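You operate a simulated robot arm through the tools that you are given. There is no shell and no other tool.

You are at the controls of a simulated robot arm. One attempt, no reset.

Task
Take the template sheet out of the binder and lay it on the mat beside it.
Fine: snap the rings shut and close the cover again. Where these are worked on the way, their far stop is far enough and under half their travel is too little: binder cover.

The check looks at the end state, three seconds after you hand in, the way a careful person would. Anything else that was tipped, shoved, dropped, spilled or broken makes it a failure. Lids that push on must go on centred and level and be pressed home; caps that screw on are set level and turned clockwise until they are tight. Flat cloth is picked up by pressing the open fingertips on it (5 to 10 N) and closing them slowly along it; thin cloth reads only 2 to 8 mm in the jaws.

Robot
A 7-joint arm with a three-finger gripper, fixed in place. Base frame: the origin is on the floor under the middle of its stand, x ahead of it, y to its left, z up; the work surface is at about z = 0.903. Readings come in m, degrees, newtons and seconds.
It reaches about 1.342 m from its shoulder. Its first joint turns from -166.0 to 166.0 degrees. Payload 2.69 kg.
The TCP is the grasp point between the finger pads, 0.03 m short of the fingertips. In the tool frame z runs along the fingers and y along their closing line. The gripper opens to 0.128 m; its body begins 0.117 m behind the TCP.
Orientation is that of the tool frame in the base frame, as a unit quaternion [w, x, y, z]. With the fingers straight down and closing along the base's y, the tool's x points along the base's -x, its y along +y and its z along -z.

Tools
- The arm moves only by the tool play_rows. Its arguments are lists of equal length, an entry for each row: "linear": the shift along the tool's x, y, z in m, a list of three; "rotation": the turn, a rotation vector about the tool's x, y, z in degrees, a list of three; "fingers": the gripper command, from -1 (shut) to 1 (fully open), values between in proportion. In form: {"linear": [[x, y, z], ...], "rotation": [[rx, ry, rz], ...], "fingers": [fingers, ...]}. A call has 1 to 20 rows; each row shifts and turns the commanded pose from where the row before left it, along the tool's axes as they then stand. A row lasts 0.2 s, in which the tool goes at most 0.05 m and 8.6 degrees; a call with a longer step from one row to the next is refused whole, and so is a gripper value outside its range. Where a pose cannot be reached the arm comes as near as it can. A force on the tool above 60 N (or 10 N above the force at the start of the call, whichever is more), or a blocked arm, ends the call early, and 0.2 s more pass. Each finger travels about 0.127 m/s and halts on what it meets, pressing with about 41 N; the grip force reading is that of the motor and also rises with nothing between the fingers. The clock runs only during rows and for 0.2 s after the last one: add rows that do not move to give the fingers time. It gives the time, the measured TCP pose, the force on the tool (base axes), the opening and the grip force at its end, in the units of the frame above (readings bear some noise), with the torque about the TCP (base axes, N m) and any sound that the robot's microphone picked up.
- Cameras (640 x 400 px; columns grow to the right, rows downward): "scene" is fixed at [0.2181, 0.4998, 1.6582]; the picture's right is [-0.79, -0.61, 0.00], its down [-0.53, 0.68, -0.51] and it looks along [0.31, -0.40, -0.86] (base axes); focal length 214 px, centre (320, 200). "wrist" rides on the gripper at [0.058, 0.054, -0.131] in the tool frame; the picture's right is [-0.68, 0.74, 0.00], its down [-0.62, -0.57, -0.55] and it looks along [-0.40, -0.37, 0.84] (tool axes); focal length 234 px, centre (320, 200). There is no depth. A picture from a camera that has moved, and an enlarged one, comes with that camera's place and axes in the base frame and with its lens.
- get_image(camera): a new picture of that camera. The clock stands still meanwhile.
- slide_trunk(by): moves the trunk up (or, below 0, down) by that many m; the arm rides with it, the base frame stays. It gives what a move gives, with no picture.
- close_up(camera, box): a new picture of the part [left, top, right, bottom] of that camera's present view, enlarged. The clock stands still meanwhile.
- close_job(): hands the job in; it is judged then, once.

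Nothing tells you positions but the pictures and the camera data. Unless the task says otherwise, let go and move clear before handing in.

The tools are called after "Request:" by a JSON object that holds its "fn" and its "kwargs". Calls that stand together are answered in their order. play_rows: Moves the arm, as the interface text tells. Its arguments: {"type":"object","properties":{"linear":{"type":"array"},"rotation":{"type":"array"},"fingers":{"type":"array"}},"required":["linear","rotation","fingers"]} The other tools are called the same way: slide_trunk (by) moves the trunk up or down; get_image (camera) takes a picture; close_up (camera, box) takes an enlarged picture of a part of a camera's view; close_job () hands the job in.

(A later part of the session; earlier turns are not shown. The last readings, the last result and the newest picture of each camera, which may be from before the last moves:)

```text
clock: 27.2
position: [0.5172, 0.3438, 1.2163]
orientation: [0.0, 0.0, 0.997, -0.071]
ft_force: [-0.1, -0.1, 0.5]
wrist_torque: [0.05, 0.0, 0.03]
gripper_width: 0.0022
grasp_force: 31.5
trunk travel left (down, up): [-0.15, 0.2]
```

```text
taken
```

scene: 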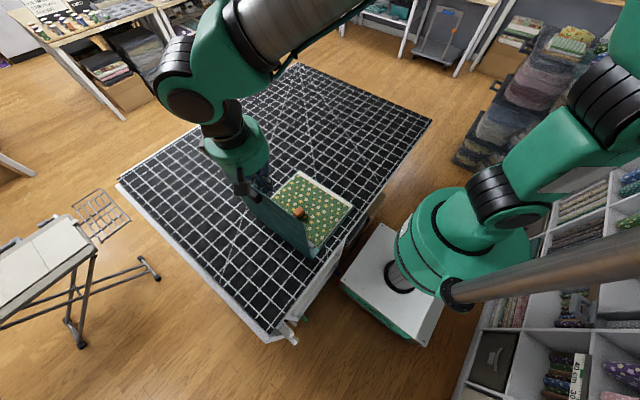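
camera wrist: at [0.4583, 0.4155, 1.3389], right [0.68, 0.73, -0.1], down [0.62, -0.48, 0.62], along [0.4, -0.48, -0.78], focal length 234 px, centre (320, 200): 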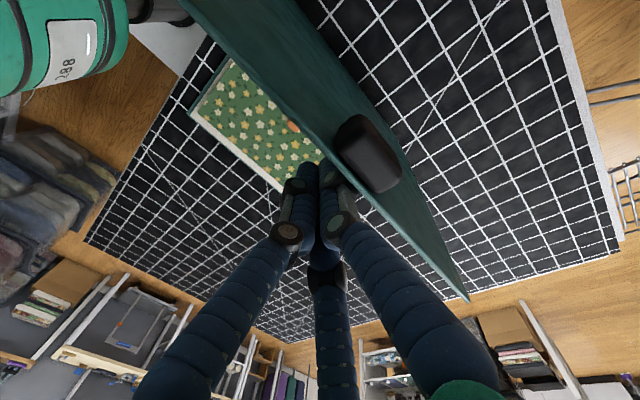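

The cover is about vertical and the page is visible from the scene camera. Continuing to about 120°.

Request:
{"fn": "play_rows", "kwargs": {"linear": [[0, 0.0187, -0.0027], [0, 0.0187, -0.0027], [0, 0.0187, -0.0027], [0, 0.0187, -0.0027], [0, 0.0187, -0.0027], [0, 0.0187, -0.0027], [0, 0.0187, -0.0027]], "rotation": [[4, 0, 0], [4, 0, 0], [4, 0, 0], [4, 0, 0], [4, 0, 0], [4, 0, 0], [4, 0, 0]], "fingers": [-1, -1, -1, -1, -1, -1, -1]}}

Request:
{"fn": "get_image", "kwargs": {"camera": "wrist"}}

Request:
{"fn": "get_image", "kwargs": {"camera": "scene"}}

```text
clock: 28.8
position: [0.5163, 0.4726, 1.189]
orientation: [0.0, 0.0, 0.951, -0.31]
ft_force: [-0.2, -0.5, 0.0]
wrist_torque: [0.01, -0.04, 0.0]
gripper_width: 0.002
grasp_force: 30.9
trunk travel left (down, up): [-0.15, 0.2]
```

```text
taken
camera wrist: at [0.4583, 0.593, 1.2643], right [0.68, 0.6, -0.43], down [0.62, -0.13, 0.78], along [0.4, -0.79, -0.46], focal length 234 px, centre (320, 200)
```

wrist: 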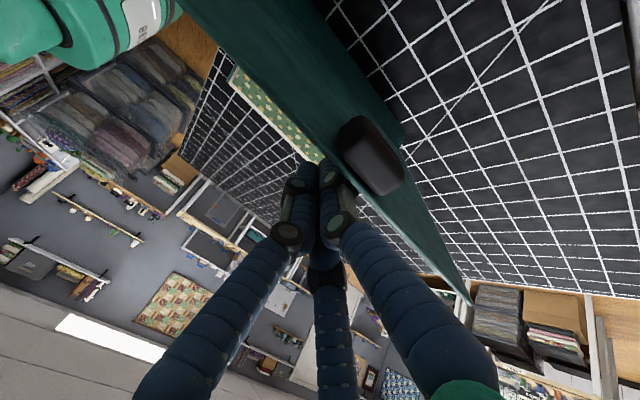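

```text
taken
```

scene: 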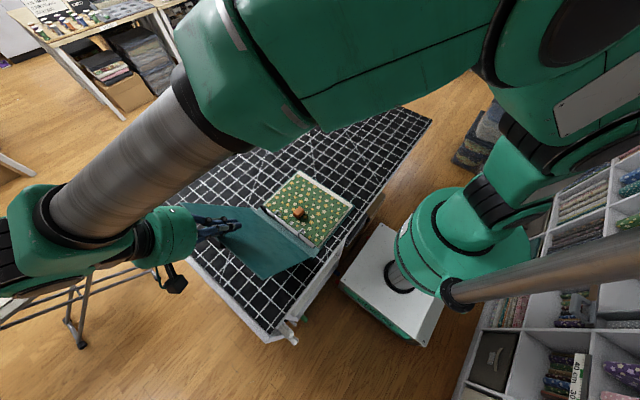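

The cover is now around 120° with no stop felt and no force. I'll back the fingers off the cover and rise to see whether it stays there.

Request:
{"fn": "play_rows", "kwargs": {"linear": [[0, -0.02, 0], [0, -0.03, 0], [0, -0.02, -0.03], [0, 0, -0.04], [0, 0, -0.03], [0, 0, -0.03], [0, 0, -0.03], [0, -0.03, 0], [0, -0.03, 0], [0, -0.03, 0]], "rotation": [[0, 0, 0], [0, 0, 0], [0, 0, 0], [0, 0, 0], [-7, 0, 0], [-7, 0, 0], [-7, 0, 0], [-7, 0, 0], [-7, 0, 0], [0, 0, 0]], "fingers": [-1, -1, -1, -1, -1, -1, -1, -1, -1, -1]}}

Request:
{"fn": "get_image", "kwargs": {"camera": "wrist"}}

Request:
{"fn": "get_image", "kwargs": {"camera": "scene"}}

```text
clock: 31.0
position: [0.5161, 0.4095, 1.3765]
orientation: [0.0, -0.001, 1.0, -0.007]
ft_force: [0.3, -0.1, 0.3]
wrist_torque: [0.03, 0.01, 0.0]
gripper_width: 0.0021
grasp_force: 31.7
trunk travel left (down, up): [-0.15, 0.2]
```

```text
taken
camera wrist: at [0.4579, 0.4661, 1.5075], right [0.68, 0.74, -0.01], down [0.62, -0.56, 0.56], along [0.4, -0.38, -0.83], focal length 234 px, centre (320, 200)
```

wrist: 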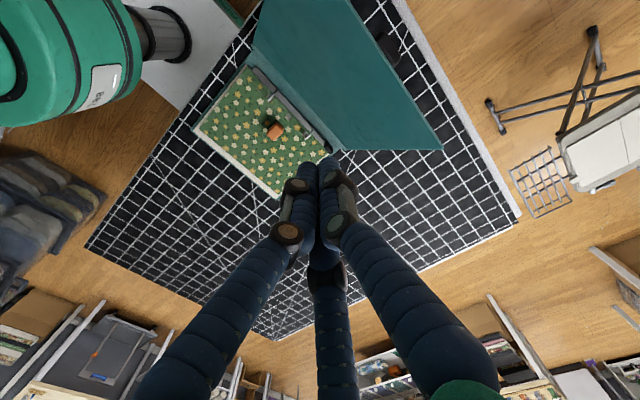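

```text
taken
```

scene: 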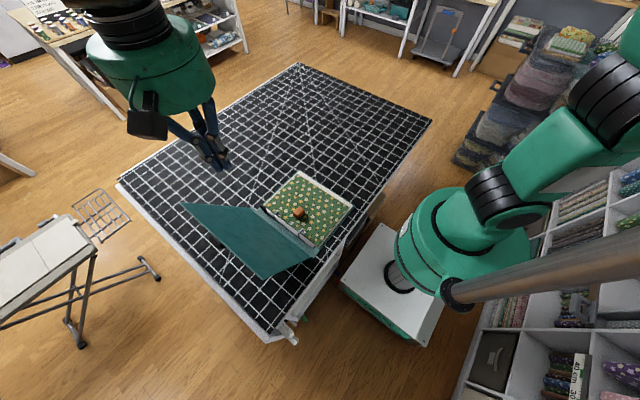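

The cover stays wide open. Now I'll study the rings, lever and sheet in detail.

Request:
{"fn": "close_up", "kwargs": {"camera": "scene", "box": [245, 160, 365, 260]}}

Request:
{"fn": "close_up", "kwargs": {"camera": "scene", "box": [280, 190, 340, 240]}}

Request:
{"fn": "close_up", "kwargs": {"camera": "wrist", "box": [190, 50, 350, 200]}}

```text
4.00 times, centred on (305, 210) of scene
camera zoom: at [0.2181, 0.4998, 1.6582], right [-0.79, -0.61, 0.0], down [-0.53, 0.68, -0.51], along [0.31, -0.4, -0.86], focal length 858 px, centre (380, 160)
```

zoom: 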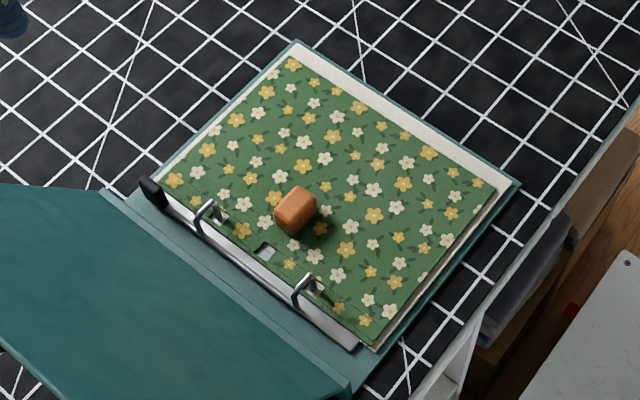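

```text
8.00 times, centred on (310, 215) of scene
camera zoom: at [0.2181, 0.4998, 1.6582], right [-0.79, -0.61, 0.0], down [-0.53, 0.68, -0.51], along [0.31, -0.4, -0.86], focal length 1716 px, centre (400, 80)
```

zoom: 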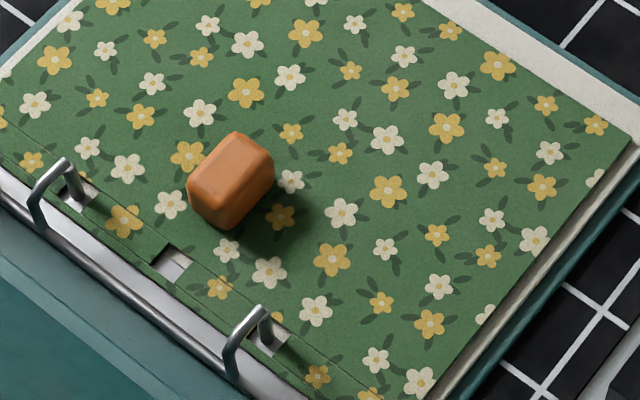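

```text
2.67 times, centred on (270, 125) of wrist
camera zoom: at [0.4579, 0.4661, 1.5075], right [0.68, 0.74, -0.01], down [0.62, -0.56, 0.56], along [0.4, -0.38, -0.83], focal length 624 px, centre (453, 400)
```

zoom: 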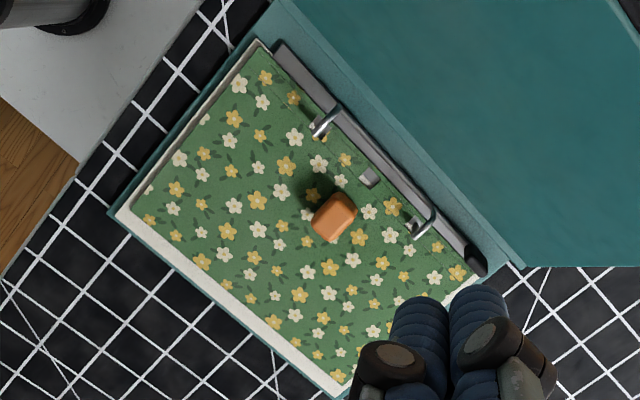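

I see two rings from a bar at y≈0.325 passing through holes in the sheet, a black lever at the bar's +x end (~(0.626, 0.326)), and an orange grip block on the sheet (~(0.506, 0.257)). I'll move the wrist camera in for a closer look at the lever.

Request:
{"fn": "play_rows", "kwargs": {"linear": [[-0.0091, -0.0156, 0.0352], [-0.0091, -0.0156, 0.0352], [-0.0091, -0.0156, 0.0352], [-0.0091, -0.0156, 0.0352], [-0.0091, -0.0156, 0.0352], [-0.0091, -0.0156, 0.0352], [-0.0091, -0.0156, 0.0352], [0, 0, 0]], "rotation": [[0, 0, 0], [0, 0, 0], [0, 0, 0], [0, 0, 0], [0, 0, 0], [0, 0, 0], [0, 0, 0], [0, 0, 0]], "fingers": [-1, -1, -1, 0.5, 0.5, 0.5, 0.5, 0.5]}}

Request:
{"fn": "get_image", "kwargs": {"camera": "wrist"}}

Request:
{"fn": "close_up", "kwargs": {"camera": "wrist", "box": [280, 60, 440, 190]}}

Request:
{"fn": "get_image", "kwargs": {"camera": "scene"}}

```text
clock: 32.8
position: [0.5819, 0.2984, 1.1322]
orientation: [0.0, 0.001, 1.0, -0.008]
ft_force: [1.1, 1.1, 0.2]
wrist_torque: [0.03, 0.05, 0.03]
gripper_width: 0.096
grasp_force: 0.0
trunk travel left (down, up): [-0.15, 0.2]
```

```text
taken
camera wrist: at [0.5232, 0.3545, 1.2636], right [0.68, 0.74, -0.01], down [0.62, -0.56, 0.56], along [0.4, -0.39, -0.83], focal length 234 px, centre (320, 200)
```

wrist: 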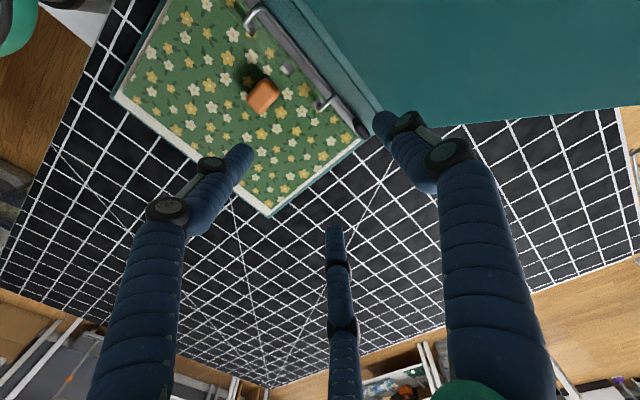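

```text
3.08 times, centred on (360, 125) of wrist
camera zoom: at [0.5232, 0.3545, 1.2636], right [0.68, 0.74, -0.01], down [0.62, -0.56, 0.56], along [0.4, -0.39, -0.83], focal length 720 px, centre (197, 431)
```

zoom: 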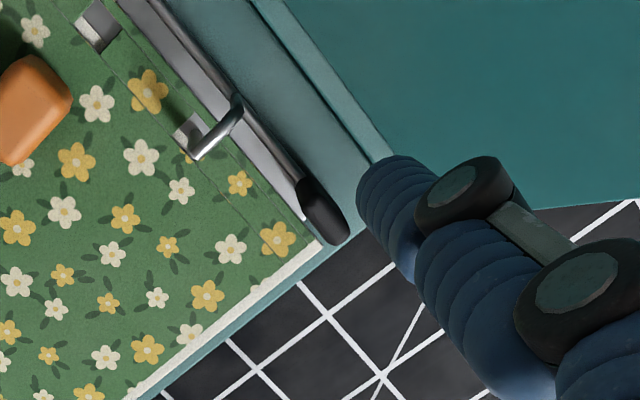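

```text
taken
```

scene: 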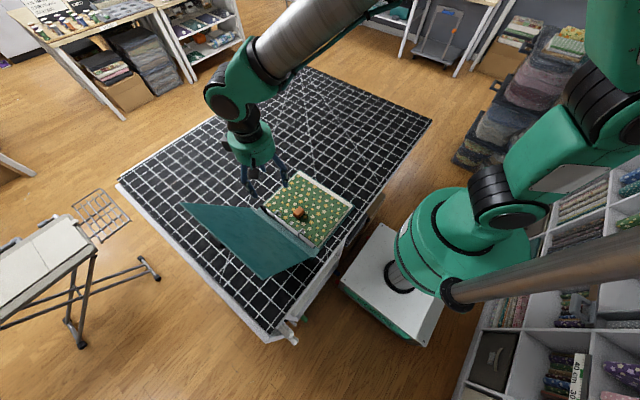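

I'll enlarge the lever and the rings further from both cameras.

Request:
{"fn": "close_up", "kwargs": {"camera": "wrist", "box": [310, 80, 390, 140]}}

Request:
{"fn": "close_up", "kwargs": {"camera": "scene", "box": [255, 195, 295, 225]}}

Request:
{"fn": "close_up", "kwargs": {"camera": "wrist", "box": [230, 0, 340, 110]}}

```text
6.67 times, centred on (350, 110) of wrist
camera zoom: at [0.5232, 0.3545, 1.2636], right [0.68, 0.74, -0.01], down [0.62, -0.56, 0.56], along [0.4, -0.39, -0.83], focal length 1561 px, centre (120, 800)
```

zoom: 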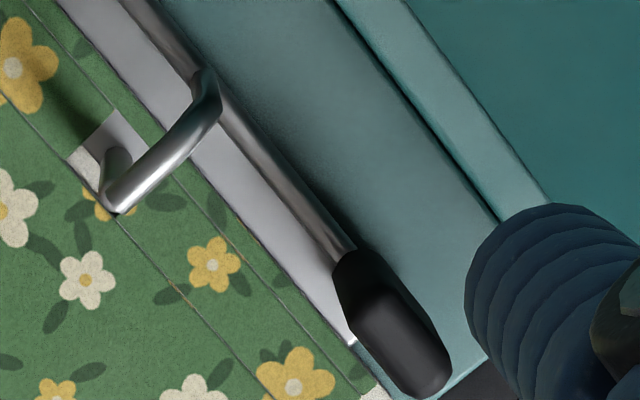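

```text
13.33 times, centred on (275, 210) of scene
camera zoom: at [0.2181, 0.4998, 1.6582], right [-0.79, -0.61, 0.0], down [-0.53, 0.68, -0.51], along [0.31, -0.4, -0.86], focal length 2860 px, centre (920, 67)
```

zoom: 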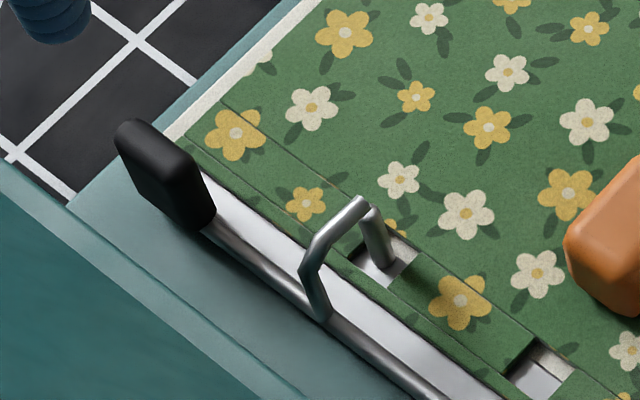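

```text
3.64 times, centred on (285, 55) of wrist
camera zoom: at [0.5232, 0.3545, 1.2636], right [0.68, 0.74, -0.01], down [0.62, -0.56, 0.56], along [0.4, -0.39, -0.83], focal length 852 px, centre (447, 727)
```

zoom: 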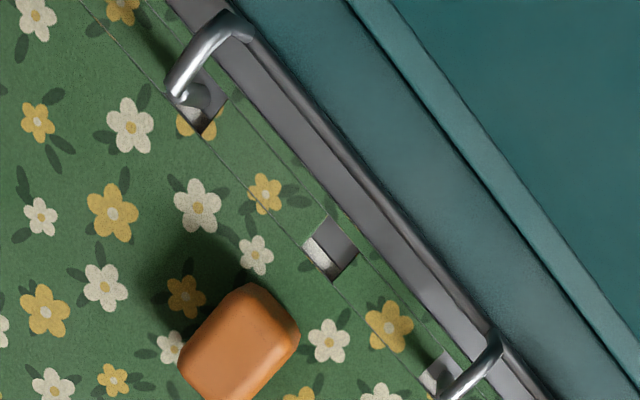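

The rings are moving arcs on a rod with a black lever block at the +x end (~(0.625, 0.327, 0.955)); fixed posts come up through the sheet holes. I want a lower side view from the -y side to see the lever's height and orientation.

Request:
{"fn": "play_rows", "kwargs": {"linear": [[0, -0.0436, 0.0104], [0, -0.0436, 0.0104], [0, -0.0436, 0.0104], [0, -0.0436, 0.0104], [0, -0.0436, 0.0104], [0, 0, 0], [0, 0, 0], [0, 0, 0], [0, 0, 0], [0, 0, 0], [0, 0, 0], [0, 0, 0], [0, 0, 0]], "rotation": [[0, 0, 0], [0, 0, 0], [0, 0, 0], [0, 0, 0], [0, 0, 0], [-7.5, 0, 0], [-7.5, 0, 0], [-7.5, 0, 0], [-7.5, 0, 0], [-7.5, 0, 0], [-7.5, 0, 0], [-7.5, 0, 0], [-7.5, 0, 0]], "fingers": [0.5, 0.5, 0.5, 0.5, 0.5, 0.5, 0.5, 0.5, 0.5, 0.5, 0.5, 0.5, 0.5]}}

Request:
{"fn": "get_image", "kwargs": {"camera": "wrist"}}

Request:
{"fn": "close_up", "kwargs": {"camera": "wrist", "box": [290, 70, 410, 160]}}

```text
clock: 35.6
position: [0.58, 0.0779, 1.0856]
orientation: [0.001, -0.001, 0.87, 0.493]
ft_force: [0.0, 0.7, 0.4]
wrist_torque: [-0.03, 0.0, -0.01]
gripper_width: 0.096
grasp_force: 0.1
trunk travel left (down, up): [-0.15, 0.2]
```

```text
taken
camera wrist: at [0.5222, -0.0057, 1.1991], right [0.68, 0.38, 0.63], down [0.62, -0.76, -0.2], along [0.4, 0.53, -0.75], focal length 234 px, centre (320, 200)
```

wrist: 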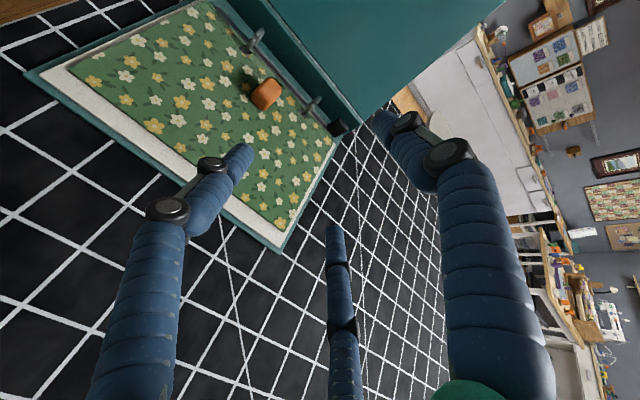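

```text
4.44 times, centred on (350, 115) of wrist
camera zoom: at [0.5222, -0.0057, 1.1991], right [0.68, 0.38, 0.63], down [0.62, -0.76, -0.2], along [0.4, 0.53, -0.75], focal length 1041 px, centre (187, 578)
```

zoom: 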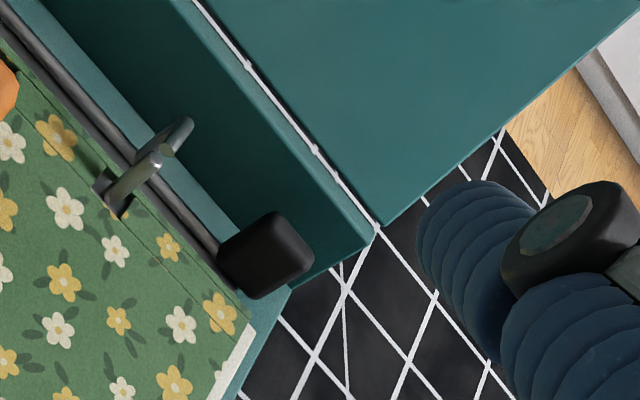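

The lever is an upright block (about 25 mm × 15 mm × 25 mm) standing on the rod, and triangulating gives its centre near (0.632, 0.3235, 0.935); the sheet lies at z≈0.915. I'll close the fingers and bring the tip to the -y side of the lever, to push it toward +y (opening the arcs away from the posts).

Request:
{"fn": "play_rows", "kwargs": {"linear": [[0, 0, 0], [0, 0, 0], [0, 0, 0], [0, 0, 0], [0, 0, 0], [-0.0104, 0.0381, 0.0107], [-0.0104, 0.0381, 0.0107], [-0.0104, 0.0381, 0.0107], [-0.0104, 0.0381, 0.0107], [-0.0104, 0.0381, 0.0107], [0, -0.0114, 0.0313], [0, -0.0114, 0.0313], [0, 0, 0]], "rotation": [[7.8, 0, 0], [7.8, 0, 0], [7.8, 0, 0], [7.8, 0, 0], [7.8, 0, 0], [0, 0, 0], [0, 0, 0], [0, 0, 0], [0, 0, 0], [0, 0, 0], [0, 0, 0], [0, 0, 0], [0, 0, 0]], "fingers": [-1, -1, -1, -1, -1, -1, -1, -1, -1, -1, -1, -1, -1]}}

Request:
{"fn": "get_image", "kwargs": {"camera": "wrist"}}

Request:
{"fn": "close_up", "kwargs": {"camera": "wrist", "box": [240, 80, 400, 200]}}

Request:
{"fn": "close_up", "kwargs": {"camera": "scene", "box": [235, 170, 331, 230]}}

```text
clock: 38.4
position: [0.6318, 0.2763, 1.0325]
orientation: [0.001, -0.001, 0.985, 0.173]
ft_force: [0.1, 0.0, -0.2]
wrist_torque: [0.05, 0.03, 0.0]
gripper_width: 0.0022
grasp_force: 31.1
trunk travel left (down, up): [-0.15, 0.2]
```

```text
taken
camera wrist: at [0.5741, 0.2822, 1.1752], right [0.68, 0.69, 0.25], down [0.62, -0.72, 0.32], along [0.4, -0.06, -0.91], focal length 234 px, centre (320, 200)
```

wrist: 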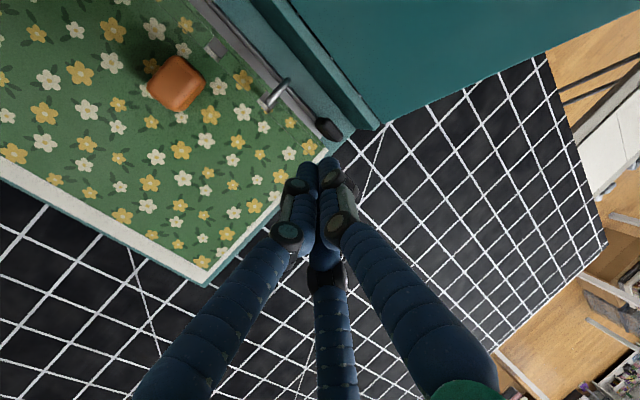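

```text
3.33 times, centred on (320, 140) of wrist
camera zoom: at [0.5741, 0.2822, 1.1752], right [0.68, 0.69, 0.25], down [0.62, -0.72, 0.32], along [0.4, -0.06, -0.91], focal length 781 px, centre (320, 400)
```

zoom: 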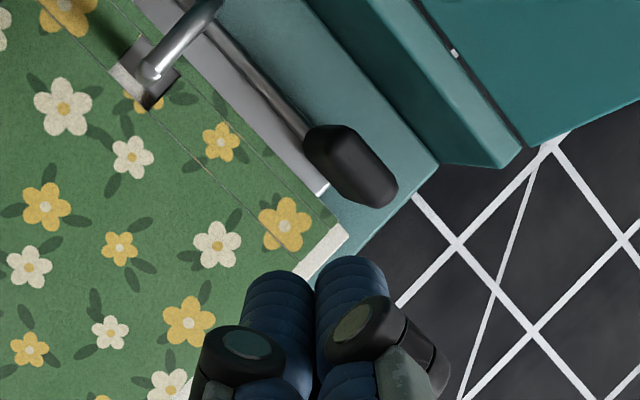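

```text
6.67 times, centred on (283, 200) of scene
camera zoom: at [0.2181, 0.4998, 1.6582], right [-0.79, -0.61, 0.0], down [-0.53, 0.68, -0.51], along [0.31, -0.4, -0.86], focal length 1430 px, centre (567, 200)
```

zoom: 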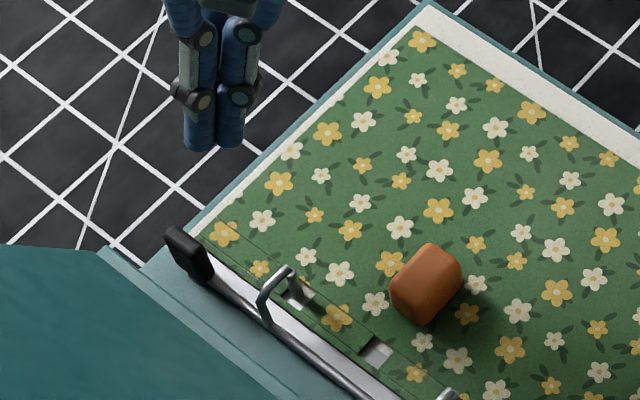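

The lever's top is near (0.629, 0.325). Lowering the closed fingertips beside it on the -y side.

Request:
{"fn": "play_rows", "kwargs": {"linear": [[0.0005, -0.0088, 0.0202], [0.0005, -0.0088, 0.0202], [0, -0.0088, 0.0202], [0, 0, 0]], "rotation": [[0, 0, 0], [0, 0, 0], [0, 0, 0], [0, 0, 0]], "fingers": [-1, -1, -1, -1]}}

Request:
{"fn": "close_up", "kwargs": {"camera": "wrist", "box": [240, 80, 400, 200]}}

Request:
{"fn": "close_up", "kwargs": {"camera": "scene", "box": [235, 170, 331, 230]}}

```text
clock: 39.4
position: [0.6319, 0.2717, 0.9669]
orientation: [0.0, 0.0, 0.985, 0.173]
ft_force: [-0.3, -0.1, -1.1]
wrist_torque: [-0.02, 0.04, 0.01]
gripper_width: 0.0019
grasp_force: 31.3
trunk travel left (down, up): [-0.15, 0.2]
```

```text
3.33 times, centred on (320, 140) of wrist
camera zoom: at [0.5733, 0.2777, 1.1093], right [0.68, 0.69, 0.25], down [0.62, -0.72, 0.32], along [0.4, -0.06, -0.91], focal length 781 px, centre (320, 400)
```

zoom: 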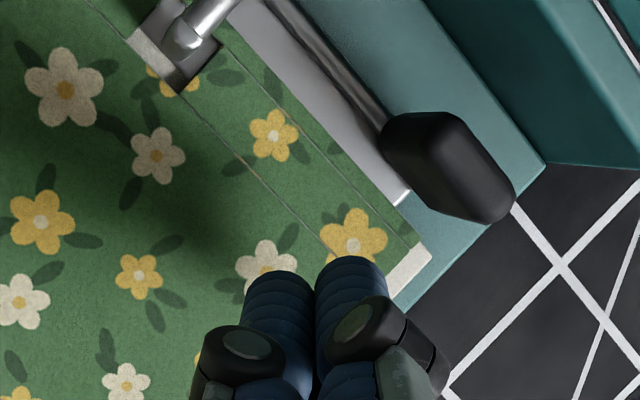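

```text
6.67 times, centred on (283, 200) of scene
camera zoom: at [0.2181, 0.4998, 1.6582], right [-0.79, -0.61, 0.0], down [-0.53, 0.68, -0.51], along [0.31, -0.4, -0.86], focal length 1430 px, centre (567, 200)
```

zoom: 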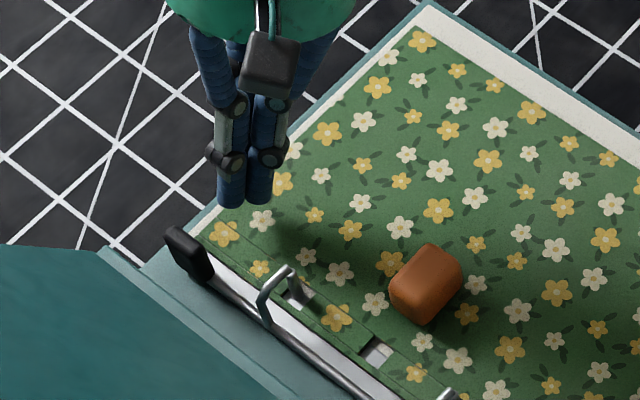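

Aligned next to the lever. Now pushing it gently toward +y in small steps while watching the force.

Request:
{"fn": "play_rows", "kwargs": {"linear": [[0, 0.0047, 0.0017], [0, 0.0047, 0.0017], [0, 0.0047, 0.0017], [0, 0.0047, 0.0017]], "rotation": [[0, 0, 0], [0, 0, 0], [0, 0, 0], [0, 0, 0]], "fingers": [-1, -1, -1, -1]}}

Request:
{"fn": "close_up", "kwargs": {"camera": "wrist", "box": [240, 80, 400, 200]}}

Request:
{"fn": "close_up", "kwargs": {"camera": "scene", "box": [235, 170, 331, 230]}}

```text
clock: 40.4
position: [0.6322, 0.2898, 0.9677]
orientation: [0.0, 0.0, 0.985, 0.174]
ft_force: [-0.2, 0.3, 1.2]
wrist_torque: [-0.02, 0.0, 0.0]
gripper_width: 0.0019
grasp_force: 31.7
trunk travel left (down, up): [-0.15, 0.2]
```

```text
3.33 times, centred on (320, 140) of wrist
camera zoom: at [0.5733, 0.2975, 1.1096], right [0.68, 0.69, 0.25], down [0.62, -0.72, 0.32], along [0.4, -0.06, -0.91], focal length 781 px, centre (320, 400)
```

zoom: 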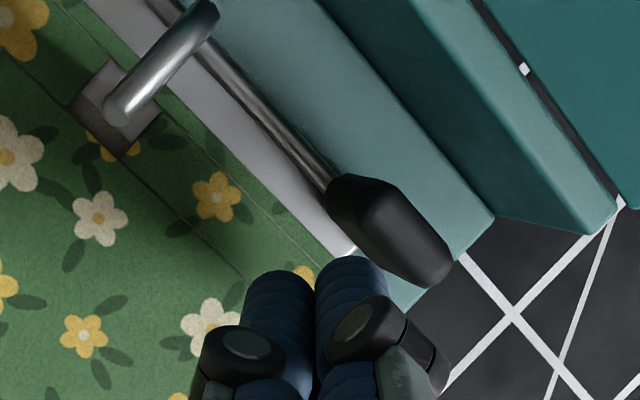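

```text
6.67 times, centred on (283, 200) of scene
camera zoom: at [0.2181, 0.4998, 1.6582], right [-0.79, -0.61, 0.0], down [-0.53, 0.68, -0.51], along [0.31, -0.4, -0.86], focal length 1430 px, centre (567, 200)
```

zoom: 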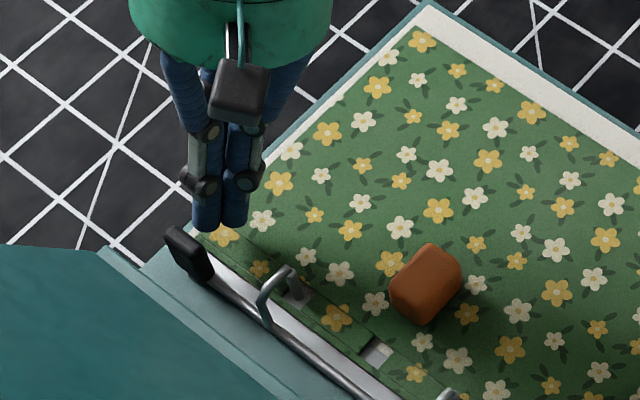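

Nearly in contact. Continue pushing with fine steps.

Request:
{"fn": "play_rows", "kwargs": {"linear": [[0, 0.0038, 0.0014], [0, 0.0038, 0.0014], [0, 0.0038, 0.0014], [0, 0.0038, 0.0014]], "rotation": [[0, 0, 0], [0, 0, 0], [0, 0, 0], [0, 0, 0]], "fingers": [-1, -1, -1, -1]}}

Request:
{"fn": "close_up", "kwargs": {"camera": "wrist", "box": [240, 80, 400, 200]}}

Request:
{"fn": "close_up", "kwargs": {"camera": "scene", "box": [235, 170, 331, 230]}}

```text
clock: 41.4
position: [0.6319, 0.3065, 0.9676]
orientation: [0.0, 0.0, 0.985, 0.173]
ft_force: [0.4, 0.3, -0.6]
wrist_torque: [0.01, -0.01, 0.01]
gripper_width: 0.002
grasp_force: 30.8
trunk travel left (down, up): [-0.15, 0.2]
```

```text
3.33 times, centred on (320, 140) of wrist
camera zoom: at [0.5733, 0.3139, 1.1097], right [0.68, 0.69, 0.25], down [0.62, -0.72, 0.32], along [0.4, -0.06, -0.91], focal length 781 px, centre (320, 400)
```

zoom: 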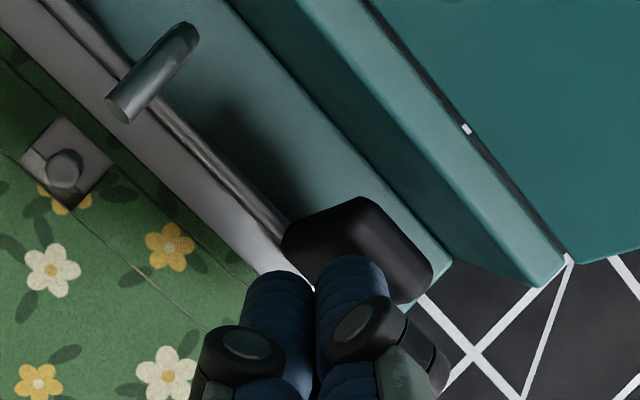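

```text
6.67 times, centred on (283, 200) of scene
camera zoom: at [0.2181, 0.4998, 1.6582], right [-0.79, -0.61, 0.0], down [-0.53, 0.68, -0.51], along [0.31, -0.4, -0.86], focal length 1430 px, centre (567, 200)
```

zoom: 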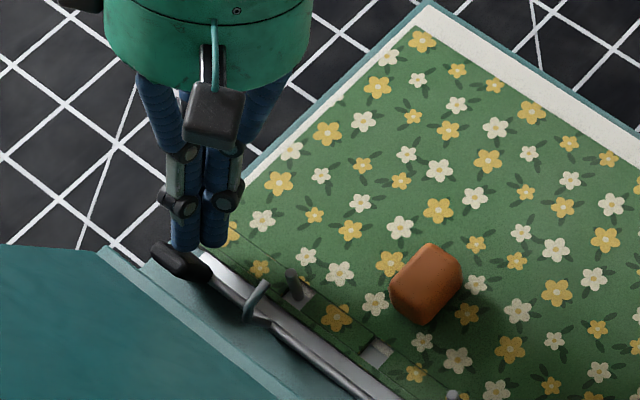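

The rings are opening – the arcs swing off the posts as the lever tips. I'll push a little further to reach full open.

Request:
{"fn": "play_rows", "kwargs": {"linear": [[0, 0.0038, 0.0014], [0, 0.0038, 0.0014], [0, 0.0038, 0.0014]], "rotation": [[0, 0, 0], [0, 0, 0], [0, 0, 0]], "fingers": [-1, -1, -1]}}

Request:
{"fn": "close_up", "kwargs": {"camera": "wrist", "box": [240, 80, 400, 200]}}

Request:
{"fn": "close_up", "kwargs": {"camera": "scene", "box": [235, 170, 331, 230]}}

```text
clock: 42.2
position: [0.6309, 0.3184, 0.9689]
orientation: [0.0, -0.001, 0.985, 0.173]
ft_force: [-0.9, -4.7, 7.0]
wrist_torque: [0.08, 0.05, 0.08]
gripper_width: 0.0023
grasp_force: 31.6
trunk travel left (down, up): [-0.15, 0.2]
```

```text
3.33 times, centred on (320, 140) of wrist
camera zoom: at [0.573, 0.3261, 1.1101], right [0.68, 0.69, 0.25], down [0.62, -0.72, 0.32], along [0.4, -0.06, -0.91], focal length 781 px, centre (320, 400)
```

zoom: 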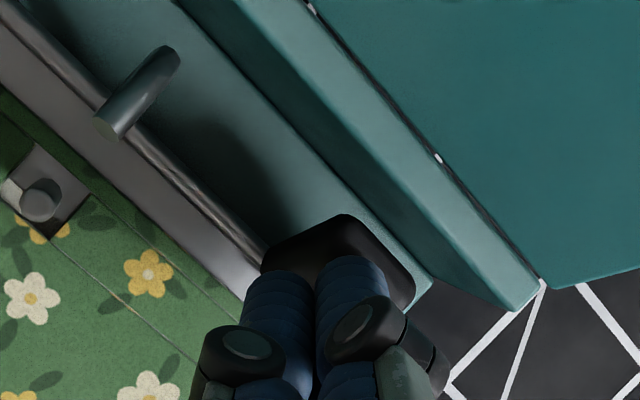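

```text
6.67 times, centred on (283, 200) of scene
camera zoom: at [0.2181, 0.4998, 1.6582], right [-0.79, -0.61, 0.0], down [-0.53, 0.68, -0.51], along [0.31, -0.4, -0.86], focal length 1430 px, centre (567, 200)
```

zoom: 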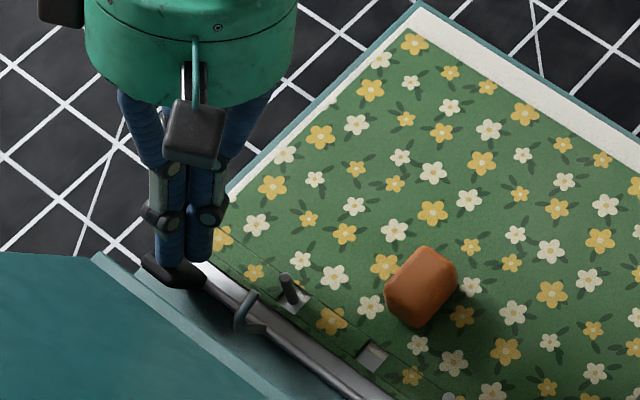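

The rings are fully open (lever at its stop). I'll back away and check they stay open.

Request:
{"fn": "play_rows", "kwargs": {"linear": [[0, -0.0141, -0.0051], [0, -0.0141, -0.0051], [0, 0.0091, -0.025], [0, 0.0091, -0.025], [0, 0.0137, -0.0376], [0, 0.0137, -0.0376], [0, 0, 0]], "rotation": [[0, 0, 0], [0, 0, 0], [0, 0, 0], [0, 0, 0], [7, 0, 0], [7, 0, 0], [6, 0, 0]], "fingers": [-1, -1, -1, -1, -1, -1, -1]}}

Request:
{"fn": "close_up", "kwargs": {"camera": "scene", "box": [245, 160, 365, 260]}}

Request:
{"fn": "get_image", "kwargs": {"camera": "wrist"}}

```text
clock: 43.8
position: [0.631, 0.2943, 1.1002]
orientation: [0.0, -0.001, 1.0, -0.001]
ft_force: [-0.9, 0.2, 0.9]
wrist_torque: [-0.02, -0.08, 0.0]
gripper_width: 0.0024
grasp_force: 31.0
trunk travel left (down, up): [-0.15, 0.2]
```

```text
4.00 times, centred on (305, 210) of scene
camera zoom: at [0.2181, 0.4998, 1.6582], right [-0.79, -0.61, 0.0], down [-0.53, 0.68, -0.51], along [0.31, -0.4, -0.86], focal length 858 px, centre (380, 160)
```

zoom: 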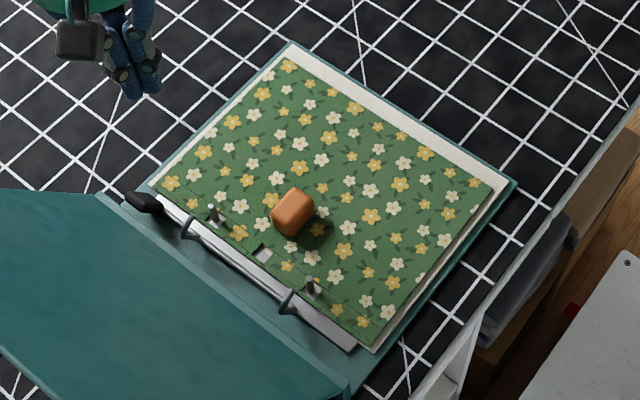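

```text
taken
camera wrist: at [0.5726, 0.3491, 1.2328], right [0.68, 0.74, 0.0], down [0.62, -0.56, 0.55], along [0.4, -0.37, -0.84], focal length 234 px, centre (320, 200)
```

wrist: 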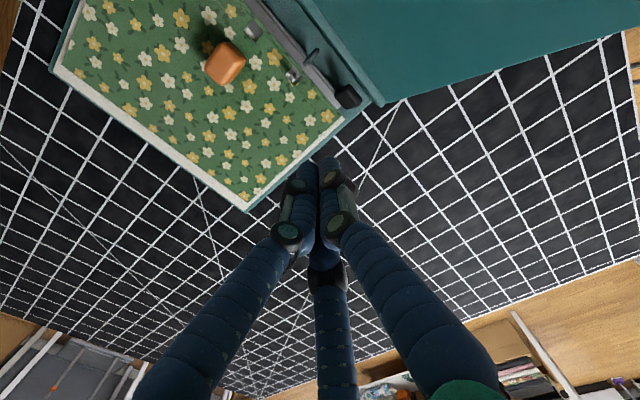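

The rings stay open and the posts are free. Now I'll move over the orange grip block on the sheet (~(0.511, 0.258)), opening the fingers.

Request:
{"fn": "play_rows", "kwargs": {"linear": [[0.03, -0.009, 0.01], [0.03, -0.009, 0.01], [0.03, -0.009, 0.01], [0.03, -0.009, 0.01], [0, 0, 0.02], [0, 0, 0.02], [0, 0, 0]], "rotation": [[0, 0, 0], [0, 0, 0], [0, 0, 0], [0, 0, 0], [0, 0, 0], [0, 0, 0], [0, 0, 0]], "fingers": [0.4, 0.4, 0.4, 0.4, 0.4, 0.4, 0.4]}}

Request:
{"fn": "get_image", "kwargs": {"camera": "wrist"}}

Request:
{"fn": "close_up", "kwargs": {"camera": "wrist", "box": [220, 80, 420, 220]}}

Request:
{"fn": "close_up", "kwargs": {"camera": "scene", "box": [245, 160, 365, 260]}}

```text
clock: 45.4
position: [0.5115, 0.258, 1.0198]
orientation: [0.0, -0.001, 1.0, 0.0]
ft_force: [-0.3, 0.1, -0.5]
wrist_torque: [-0.06, 0.07, 0.02]
gripper_width: 0.0899
grasp_force: 0.0
trunk travel left (down, up): [-0.15, 0.2]
```

```text
taken
camera wrist: at [0.4536, 0.313, 1.151], right [0.68, 0.74, 0.0], down [0.62, -0.56, 0.55], along [0.4, -0.37, -0.84], focal length 234 px, centre (320, 200)
```

wrist: 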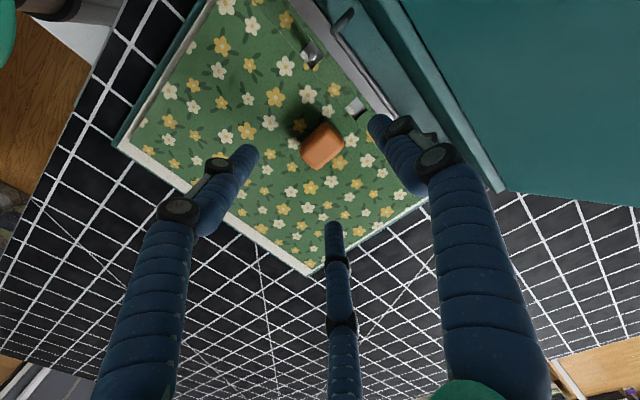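

```text
2.86 times, centred on (320, 150) of wrist
camera zoom: at [0.4536, 0.313, 1.151], right [0.68, 0.74, 0.0], down [0.62, -0.56, 0.55], along [0.4, -0.37, -0.84], focal length 669 px, centre (320, 343)
```

zoom: 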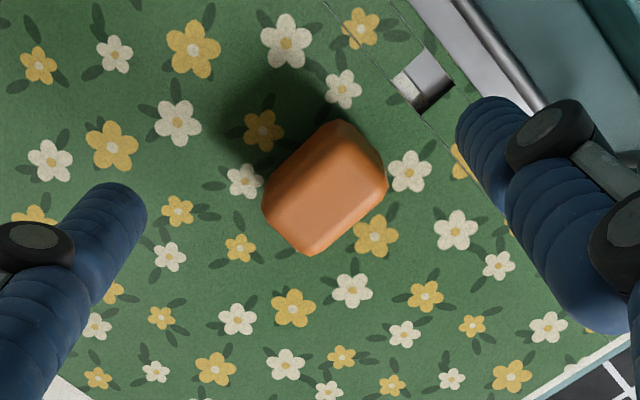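

```text
4.00 times, centred on (305, 210) of scene
camera zoom: at [0.2181, 0.4998, 1.6582], right [-0.79, -0.61, 0.0], down [-0.53, 0.68, -0.51], along [0.31, -0.4, -0.86], focal length 858 px, centre (380, 160)
```

zoom: 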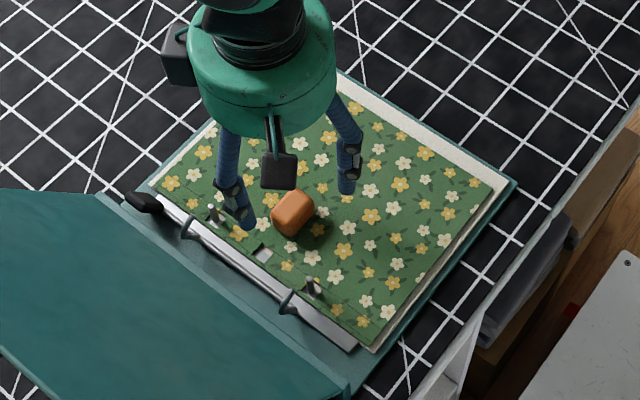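

Knob centre refined to about (0.511, 0.261). Descending around it with a narrower opening to stay clear of posts and bar.

Request:
{"fn": "play_rows", "kwargs": {"linear": [[0, 0.003, 0.02], [0, 0, 0.02], [0, 0, 0.015], [0, 0, 0.01], [0, 0, 0.003], [0, 0, 0]], "rotation": [[0, 0, 0], [0, 0, 0], [0, 0, 0], [0, 0, 0], [0, 0, 0], [0, 0, 0]], "fingers": [0.15, 0.15, 0.15, 0.15, 0.15, 0.15]}}

Request:
{"fn": "close_up", "kwargs": {"camera": "wrist", "box": [200, 70, 440, 250]}}

Request:
{"fn": "close_up", "kwargs": {"camera": "scene", "box": [265, 175, 345, 235]}}

```text
clock: 46.8
position: [0.511, 0.2608, 0.9531]
orientation: [0.0, 0.0, 1.0, 0.0]
ft_force: [-0.7, 0.9, 0.7]
wrist_torque: [0.02, -0.02, -0.03]
gripper_width: 0.0736
grasp_force: 0.0
trunk travel left (down, up): [-0.15, 0.2]
```

```text
2.22 times, centred on (320, 160) of wrist
camera zoom: at [0.4531, 0.3158, 1.0838], right [0.68, 0.74, 0.0], down [0.62, -0.57, 0.55], along [0.4, -0.37, -0.84], focal length 520 px, centre (320, 289)
```

zoom: 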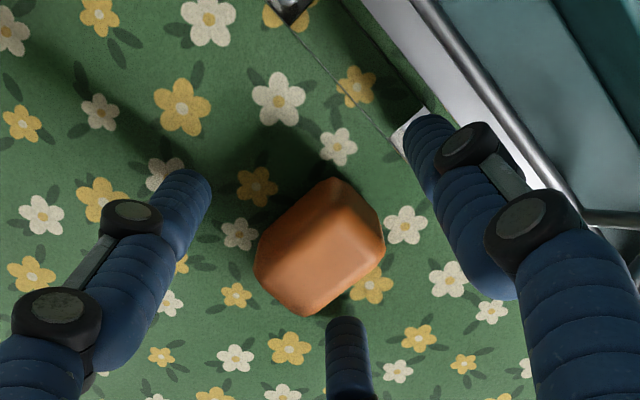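

```text
6.67 times, centred on (305, 205) of scene
camera zoom: at [0.2181, 0.4998, 1.6582], right [-0.79, -0.61, 0.0], down [-0.53, 0.68, -0.51], along [0.31, -0.4, -0.86], focal length 1430 px, centre (420, 167)
```

zoom: 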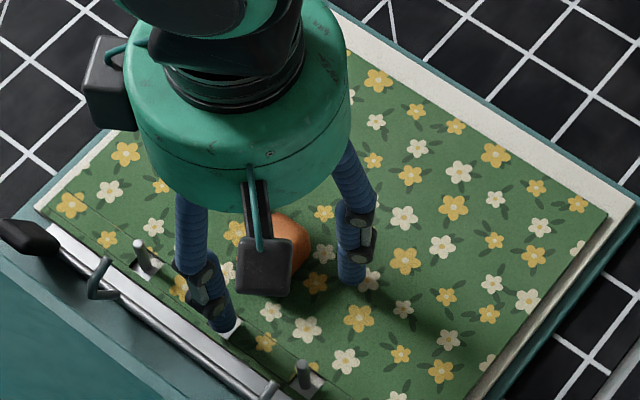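

Well centred over the knob. Closing the fingers on it.

Request:
{"fn": "play_rows", "kwargs": {"linear": [[0, 0, 0], [0, 0, 0], [0, 0, 0], [0, 0, 0], [0, 0, 0], [0, 0, 0]], "rotation": [[0, 0, 0], [0, 0, 0], [0, 0, 0], [0, 0, 0], [0, 0, 0], [0, 0, 0]], "fingers": [0, -0.2, -0.4, -0.7, -1, -1]}}

Request:
{"fn": "close_up", "kwargs": {"camera": "wrist", "box": [200, 70, 440, 250]}}

Request:
{"fn": "close_up", "kwargs": {"camera": "scene", "box": [245, 160, 365, 260]}}

```text
clock: 48.2
position: [0.5112, 0.2609, 0.9534]
orientation: [0.0, -0.001, 1.0, 0.0]
ft_force: [-0.1, 1.9, 1.7]
wrist_torque: [0.07, 0.01, 0.03]
gripper_width: 0.0331
grasp_force: 40.8
trunk travel left (down, up): [-0.15, 0.2]
```

```text
2.22 times, centred on (320, 160) of wrist
camera zoom: at [0.453, 0.3158, 1.0839], right [0.68, 0.74, 0.0], down [0.62, -0.57, 0.55], along [0.4, -0.37, -0.84], focal length 520 px, centre (320, 289)
```

zoom: 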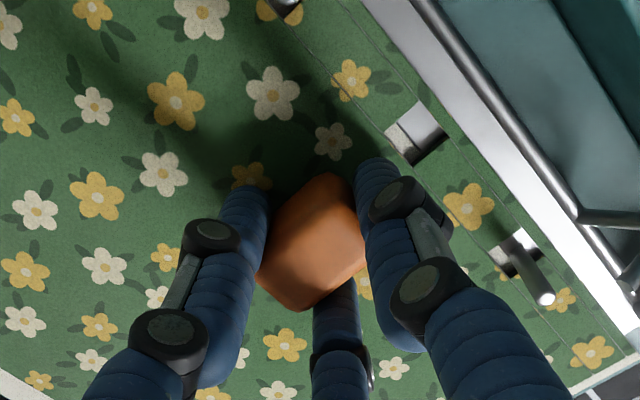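

```text
4.00 times, centred on (305, 210) of scene
camera zoom: at [0.2181, 0.4998, 1.6582], right [-0.79, -0.61, 0.0], down [-0.53, 0.68, -0.51], along [0.31, -0.4, -0.86], focal length 858 px, centre (380, 160)
```

zoom: 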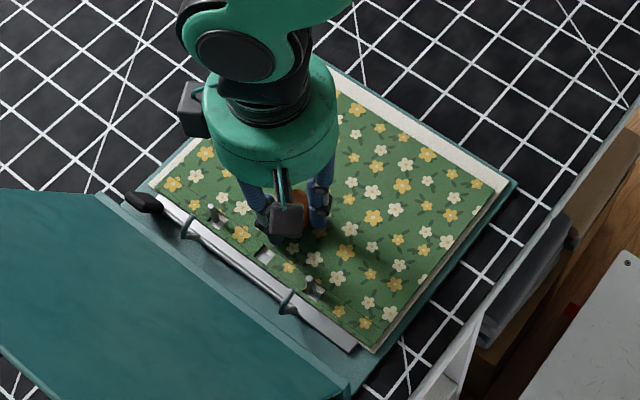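

Knob gripped (33 mm, 41 N). Now lifting straight up slowly so the sheet slides off the posts.

Request:
{"fn": "play_rows", "kwargs": {"linear": [[0, 0, -0.005], [0, 0, -0.008], [0, 0, -0.01], [0, 0, -0.012], [0, 0, -0.012], [0, 0, -0.012], [0, 0, 0]], "rotation": [[0, 0, 0], [0, 0, 0], [0, 0, 0], [0, 0, 0], [0, 0, 0], [0, 0, 0], [0, 0, 0]], "fingers": [-1, -1, -1, -1, -1, -1, -1]}}

Request:
{"fn": "close_up", "kwargs": {"camera": "wrist", "box": [160, 0, 480, 240]}}

Request:
{"fn": "close_up", "kwargs": {"camera": "scene", "box": [245, 160, 365, 260]}}

```text
clock: 49.8
position: [0.511, 0.261, 1.01]
orientation: [-0.001, -0.001, 1.0, 0.0]
ft_force: [-0.2, 0.1, -0.9]
wrist_torque: [0.07, 0.0, 0.04]
gripper_width: 0.033
grasp_force: 40.4
trunk travel left (down, up): [-0.15, 0.2]
```

```text
1.67 times, centred on (320, 120) of wrist
camera zoom: at [0.4529, 0.316, 1.1427], right [0.68, 0.74, 0.0], down [0.62, -0.57, 0.55], along [0.4, -0.37, -0.84], focal length 390 px, centre (320, 333)
```

zoom: 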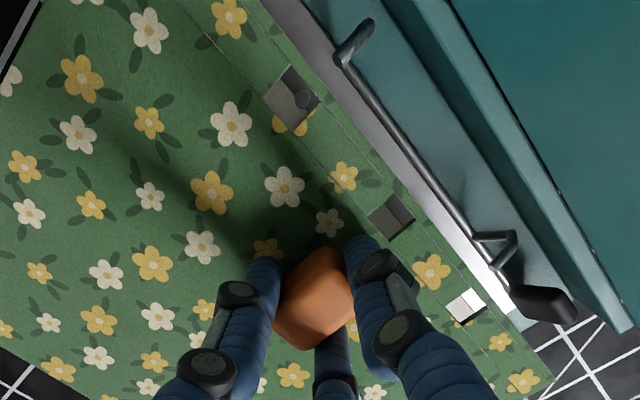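

```text
4.00 times, centred on (305, 210) of scene
camera zoom: at [0.2181, 0.4998, 1.6582], right [-0.79, -0.61, 0.0], down [-0.53, 0.68, -0.51], along [0.31, -0.4, -0.86], focal length 858 px, centre (380, 160)
```

zoom: 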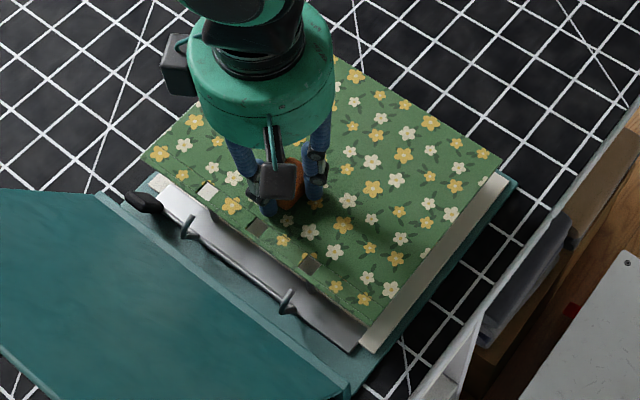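

The sheet came off the posts cleanly and level. I'll raise it a bit more and carry it to the -y side of the binder, over clear mat.

Request:
{"fn": "play_rows", "kwargs": {"linear": [[0, 0, -0.025], [0, 0, -0.03], [0, 0, -0.025], [0, -0.02, 0], [0, -0.035, 0], [0, -0.035, 0], [0, -0.035, 0], [0, -0.035, 0], [0, -0.035, 0], [0, -0.035, 0], [0, -0.035, 0], [0, -0.035, 0], [0, -0.021, 0], [0, 0, 0]], "rotation": [[0, 0, 0], [0, 0, 0], [0, 0, 0], [0, 0, 0], [0, 0, 0], [0, 0, 0], [0, 0, 0], [0, 0, 0], [0, 0, 0], [0, 0, 0], [0, 0, 0], [0, 0, 0], [0, 0, 0], [0, 0, 0]], "fingers": [-1, -1, -1, -1, -1, -1, -1, -1, -1, -1, -1, -1, -1, -1]}}

Request:
{"fn": "get_image", "kwargs": {"camera": "scene"}}

Request:
{"fn": "get_image", "kwargs": {"camera": "wrist"}}

```text
clock: 52.8
position: [0.5116, -0.0621, 1.0916]
orientation: [0.0, 0.0, 1.0, 0.0]
ft_force: [-0.1, 0.3, -0.9]
wrist_torque: [0.09, -0.02, -0.02]
gripper_width: 0.033
grasp_force: 40.6
trunk travel left (down, up): [-0.15, 0.2]
```

```text
taken
```

scene: 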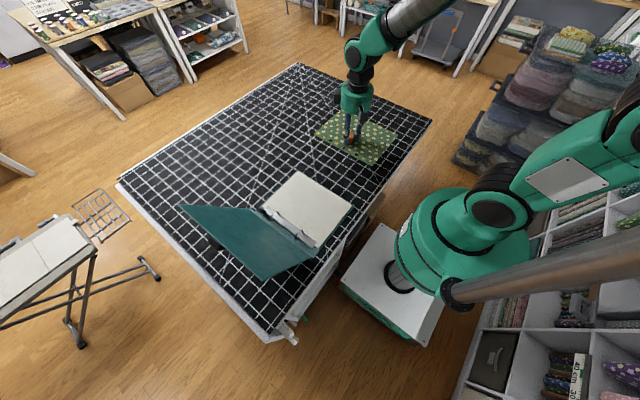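

```text
taken
camera wrist: at [0.4539, -0.006, 1.2229], right [0.68, 0.74, 0.0], down [0.62, -0.57, 0.55], along [0.4, -0.37, -0.84], focal length 234 px, centre (320, 200)
```

wrist: 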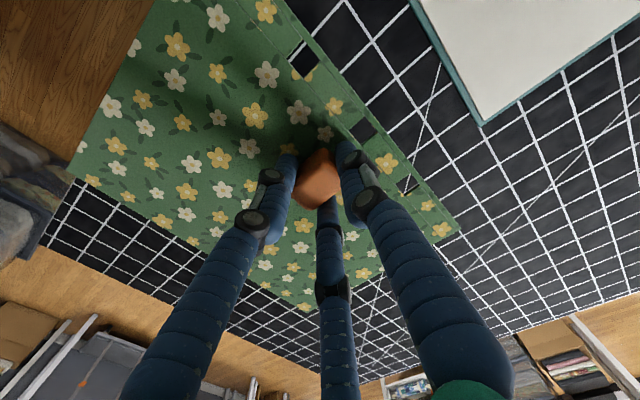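

The sheet is level over clear mat beside the binder. Lowering it gently.

Request:
{"fn": "play_rows", "kwargs": {"linear": [[0, 0, 0.03], [0, 0, 0.03], [0, 0, 0.03], [0, 0, 0.025], [0, 0, 0.015], [0, 0, 0.01], [0, 0, 0.004], [0, 0, 0]], "rotation": [[0, 0, 0], [0, 0, 0], [0, 0, 0], [0, 0, 0], [0, 0, 0], [0, 0, 0], [0, 0, 0], [0, 0, 0]], "fingers": [-1, -1, -1, -1, -1, -1, -1, -1]}}

Request:
{"fn": "close_up", "kwargs": {"camera": "scene", "box": [290, 80, 434, 190]}}

Request:
{"fn": "get_image", "kwargs": {"camera": "wrist"}}

```text
clock: 54.6
position: [0.5103, -0.0602, 0.9466]
orientation: [0.001, 0.0, 1.0, 0.0]
ft_force: [0.1, 0.1, -0.8]
wrist_torque: [0.02, -0.01, 0.02]
gripper_width: 0.0328
grasp_force: 41.0
trunk travel left (down, up): [-0.15, 0.2]
```

```text
3.64 times, centred on (362, 135) of scene
camera zoom: at [0.2181, 0.4998, 1.6582], right [-0.79, -0.61, 0.0], down [-0.53, 0.68, -0.51], along [0.31, -0.4, -0.86], focal length 780 px, centre (167, 436)
```

zoom: 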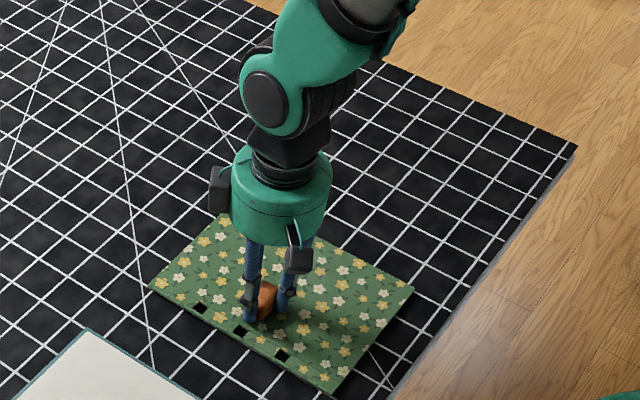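

```text
taken
camera wrist: at [0.4535, -0.0055, 1.0784], right [0.68, 0.74, 0.0], down [0.62, -0.57, 0.55], along [0.4, -0.37, -0.84], focal length 234 px, centre (320, 200)
```

wrist: 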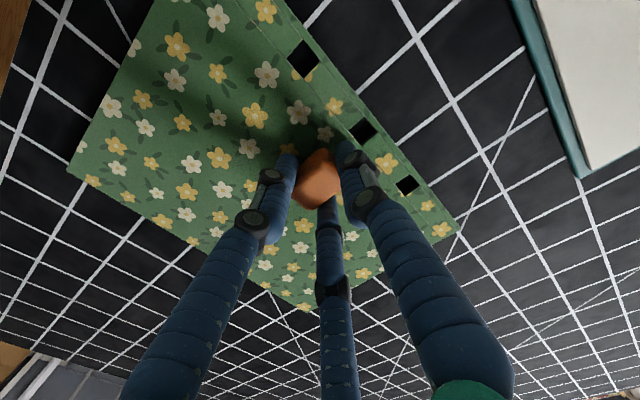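

Still just above the mat (no contact force). Fine lowering.

Request:
{"fn": "play_rows", "kwargs": {"linear": [[0, 0, 0.002], [0, 0, 0.002], [0, 0, 0]], "rotation": [[0, 0, 0], [0, 0, 0], [0, 0, 0]], "fingers": [-1, -1, -1]}}

Request:
{"fn": "play_rows", "kwargs": {"linear": [[0, 0, 0.002], [0, 0, 0]], "rotation": [[0, 0, 0], [0, 0, 0]], "fingers": [-1, -1]}}

```text
clock: 55.4
position: [0.511, -0.0585, 0.9436]
orientation: [0.0, -0.001, 1.0, 0.0]
ft_force: [-0.7, -0.2, -1.2]
wrist_torque: [0.05, -0.02, -0.02]
gripper_width: 0.0332
grasp_force: 41.1
trunk travel left (down, up): [-0.15, 0.2]
```

```text
clock: 56.0
position: [0.5124, -0.0595, 0.9424]
orientation: [0.001, -0.001, 1.0, 0.0]
ft_force: [-3.7, -2.0, 19.8]
wrist_torque: [-0.31, 0.2, -0.05]
gripper_width: 0.033
grasp_force: 40.1
trunk travel left (down, up): [-0.15, 0.2]
```

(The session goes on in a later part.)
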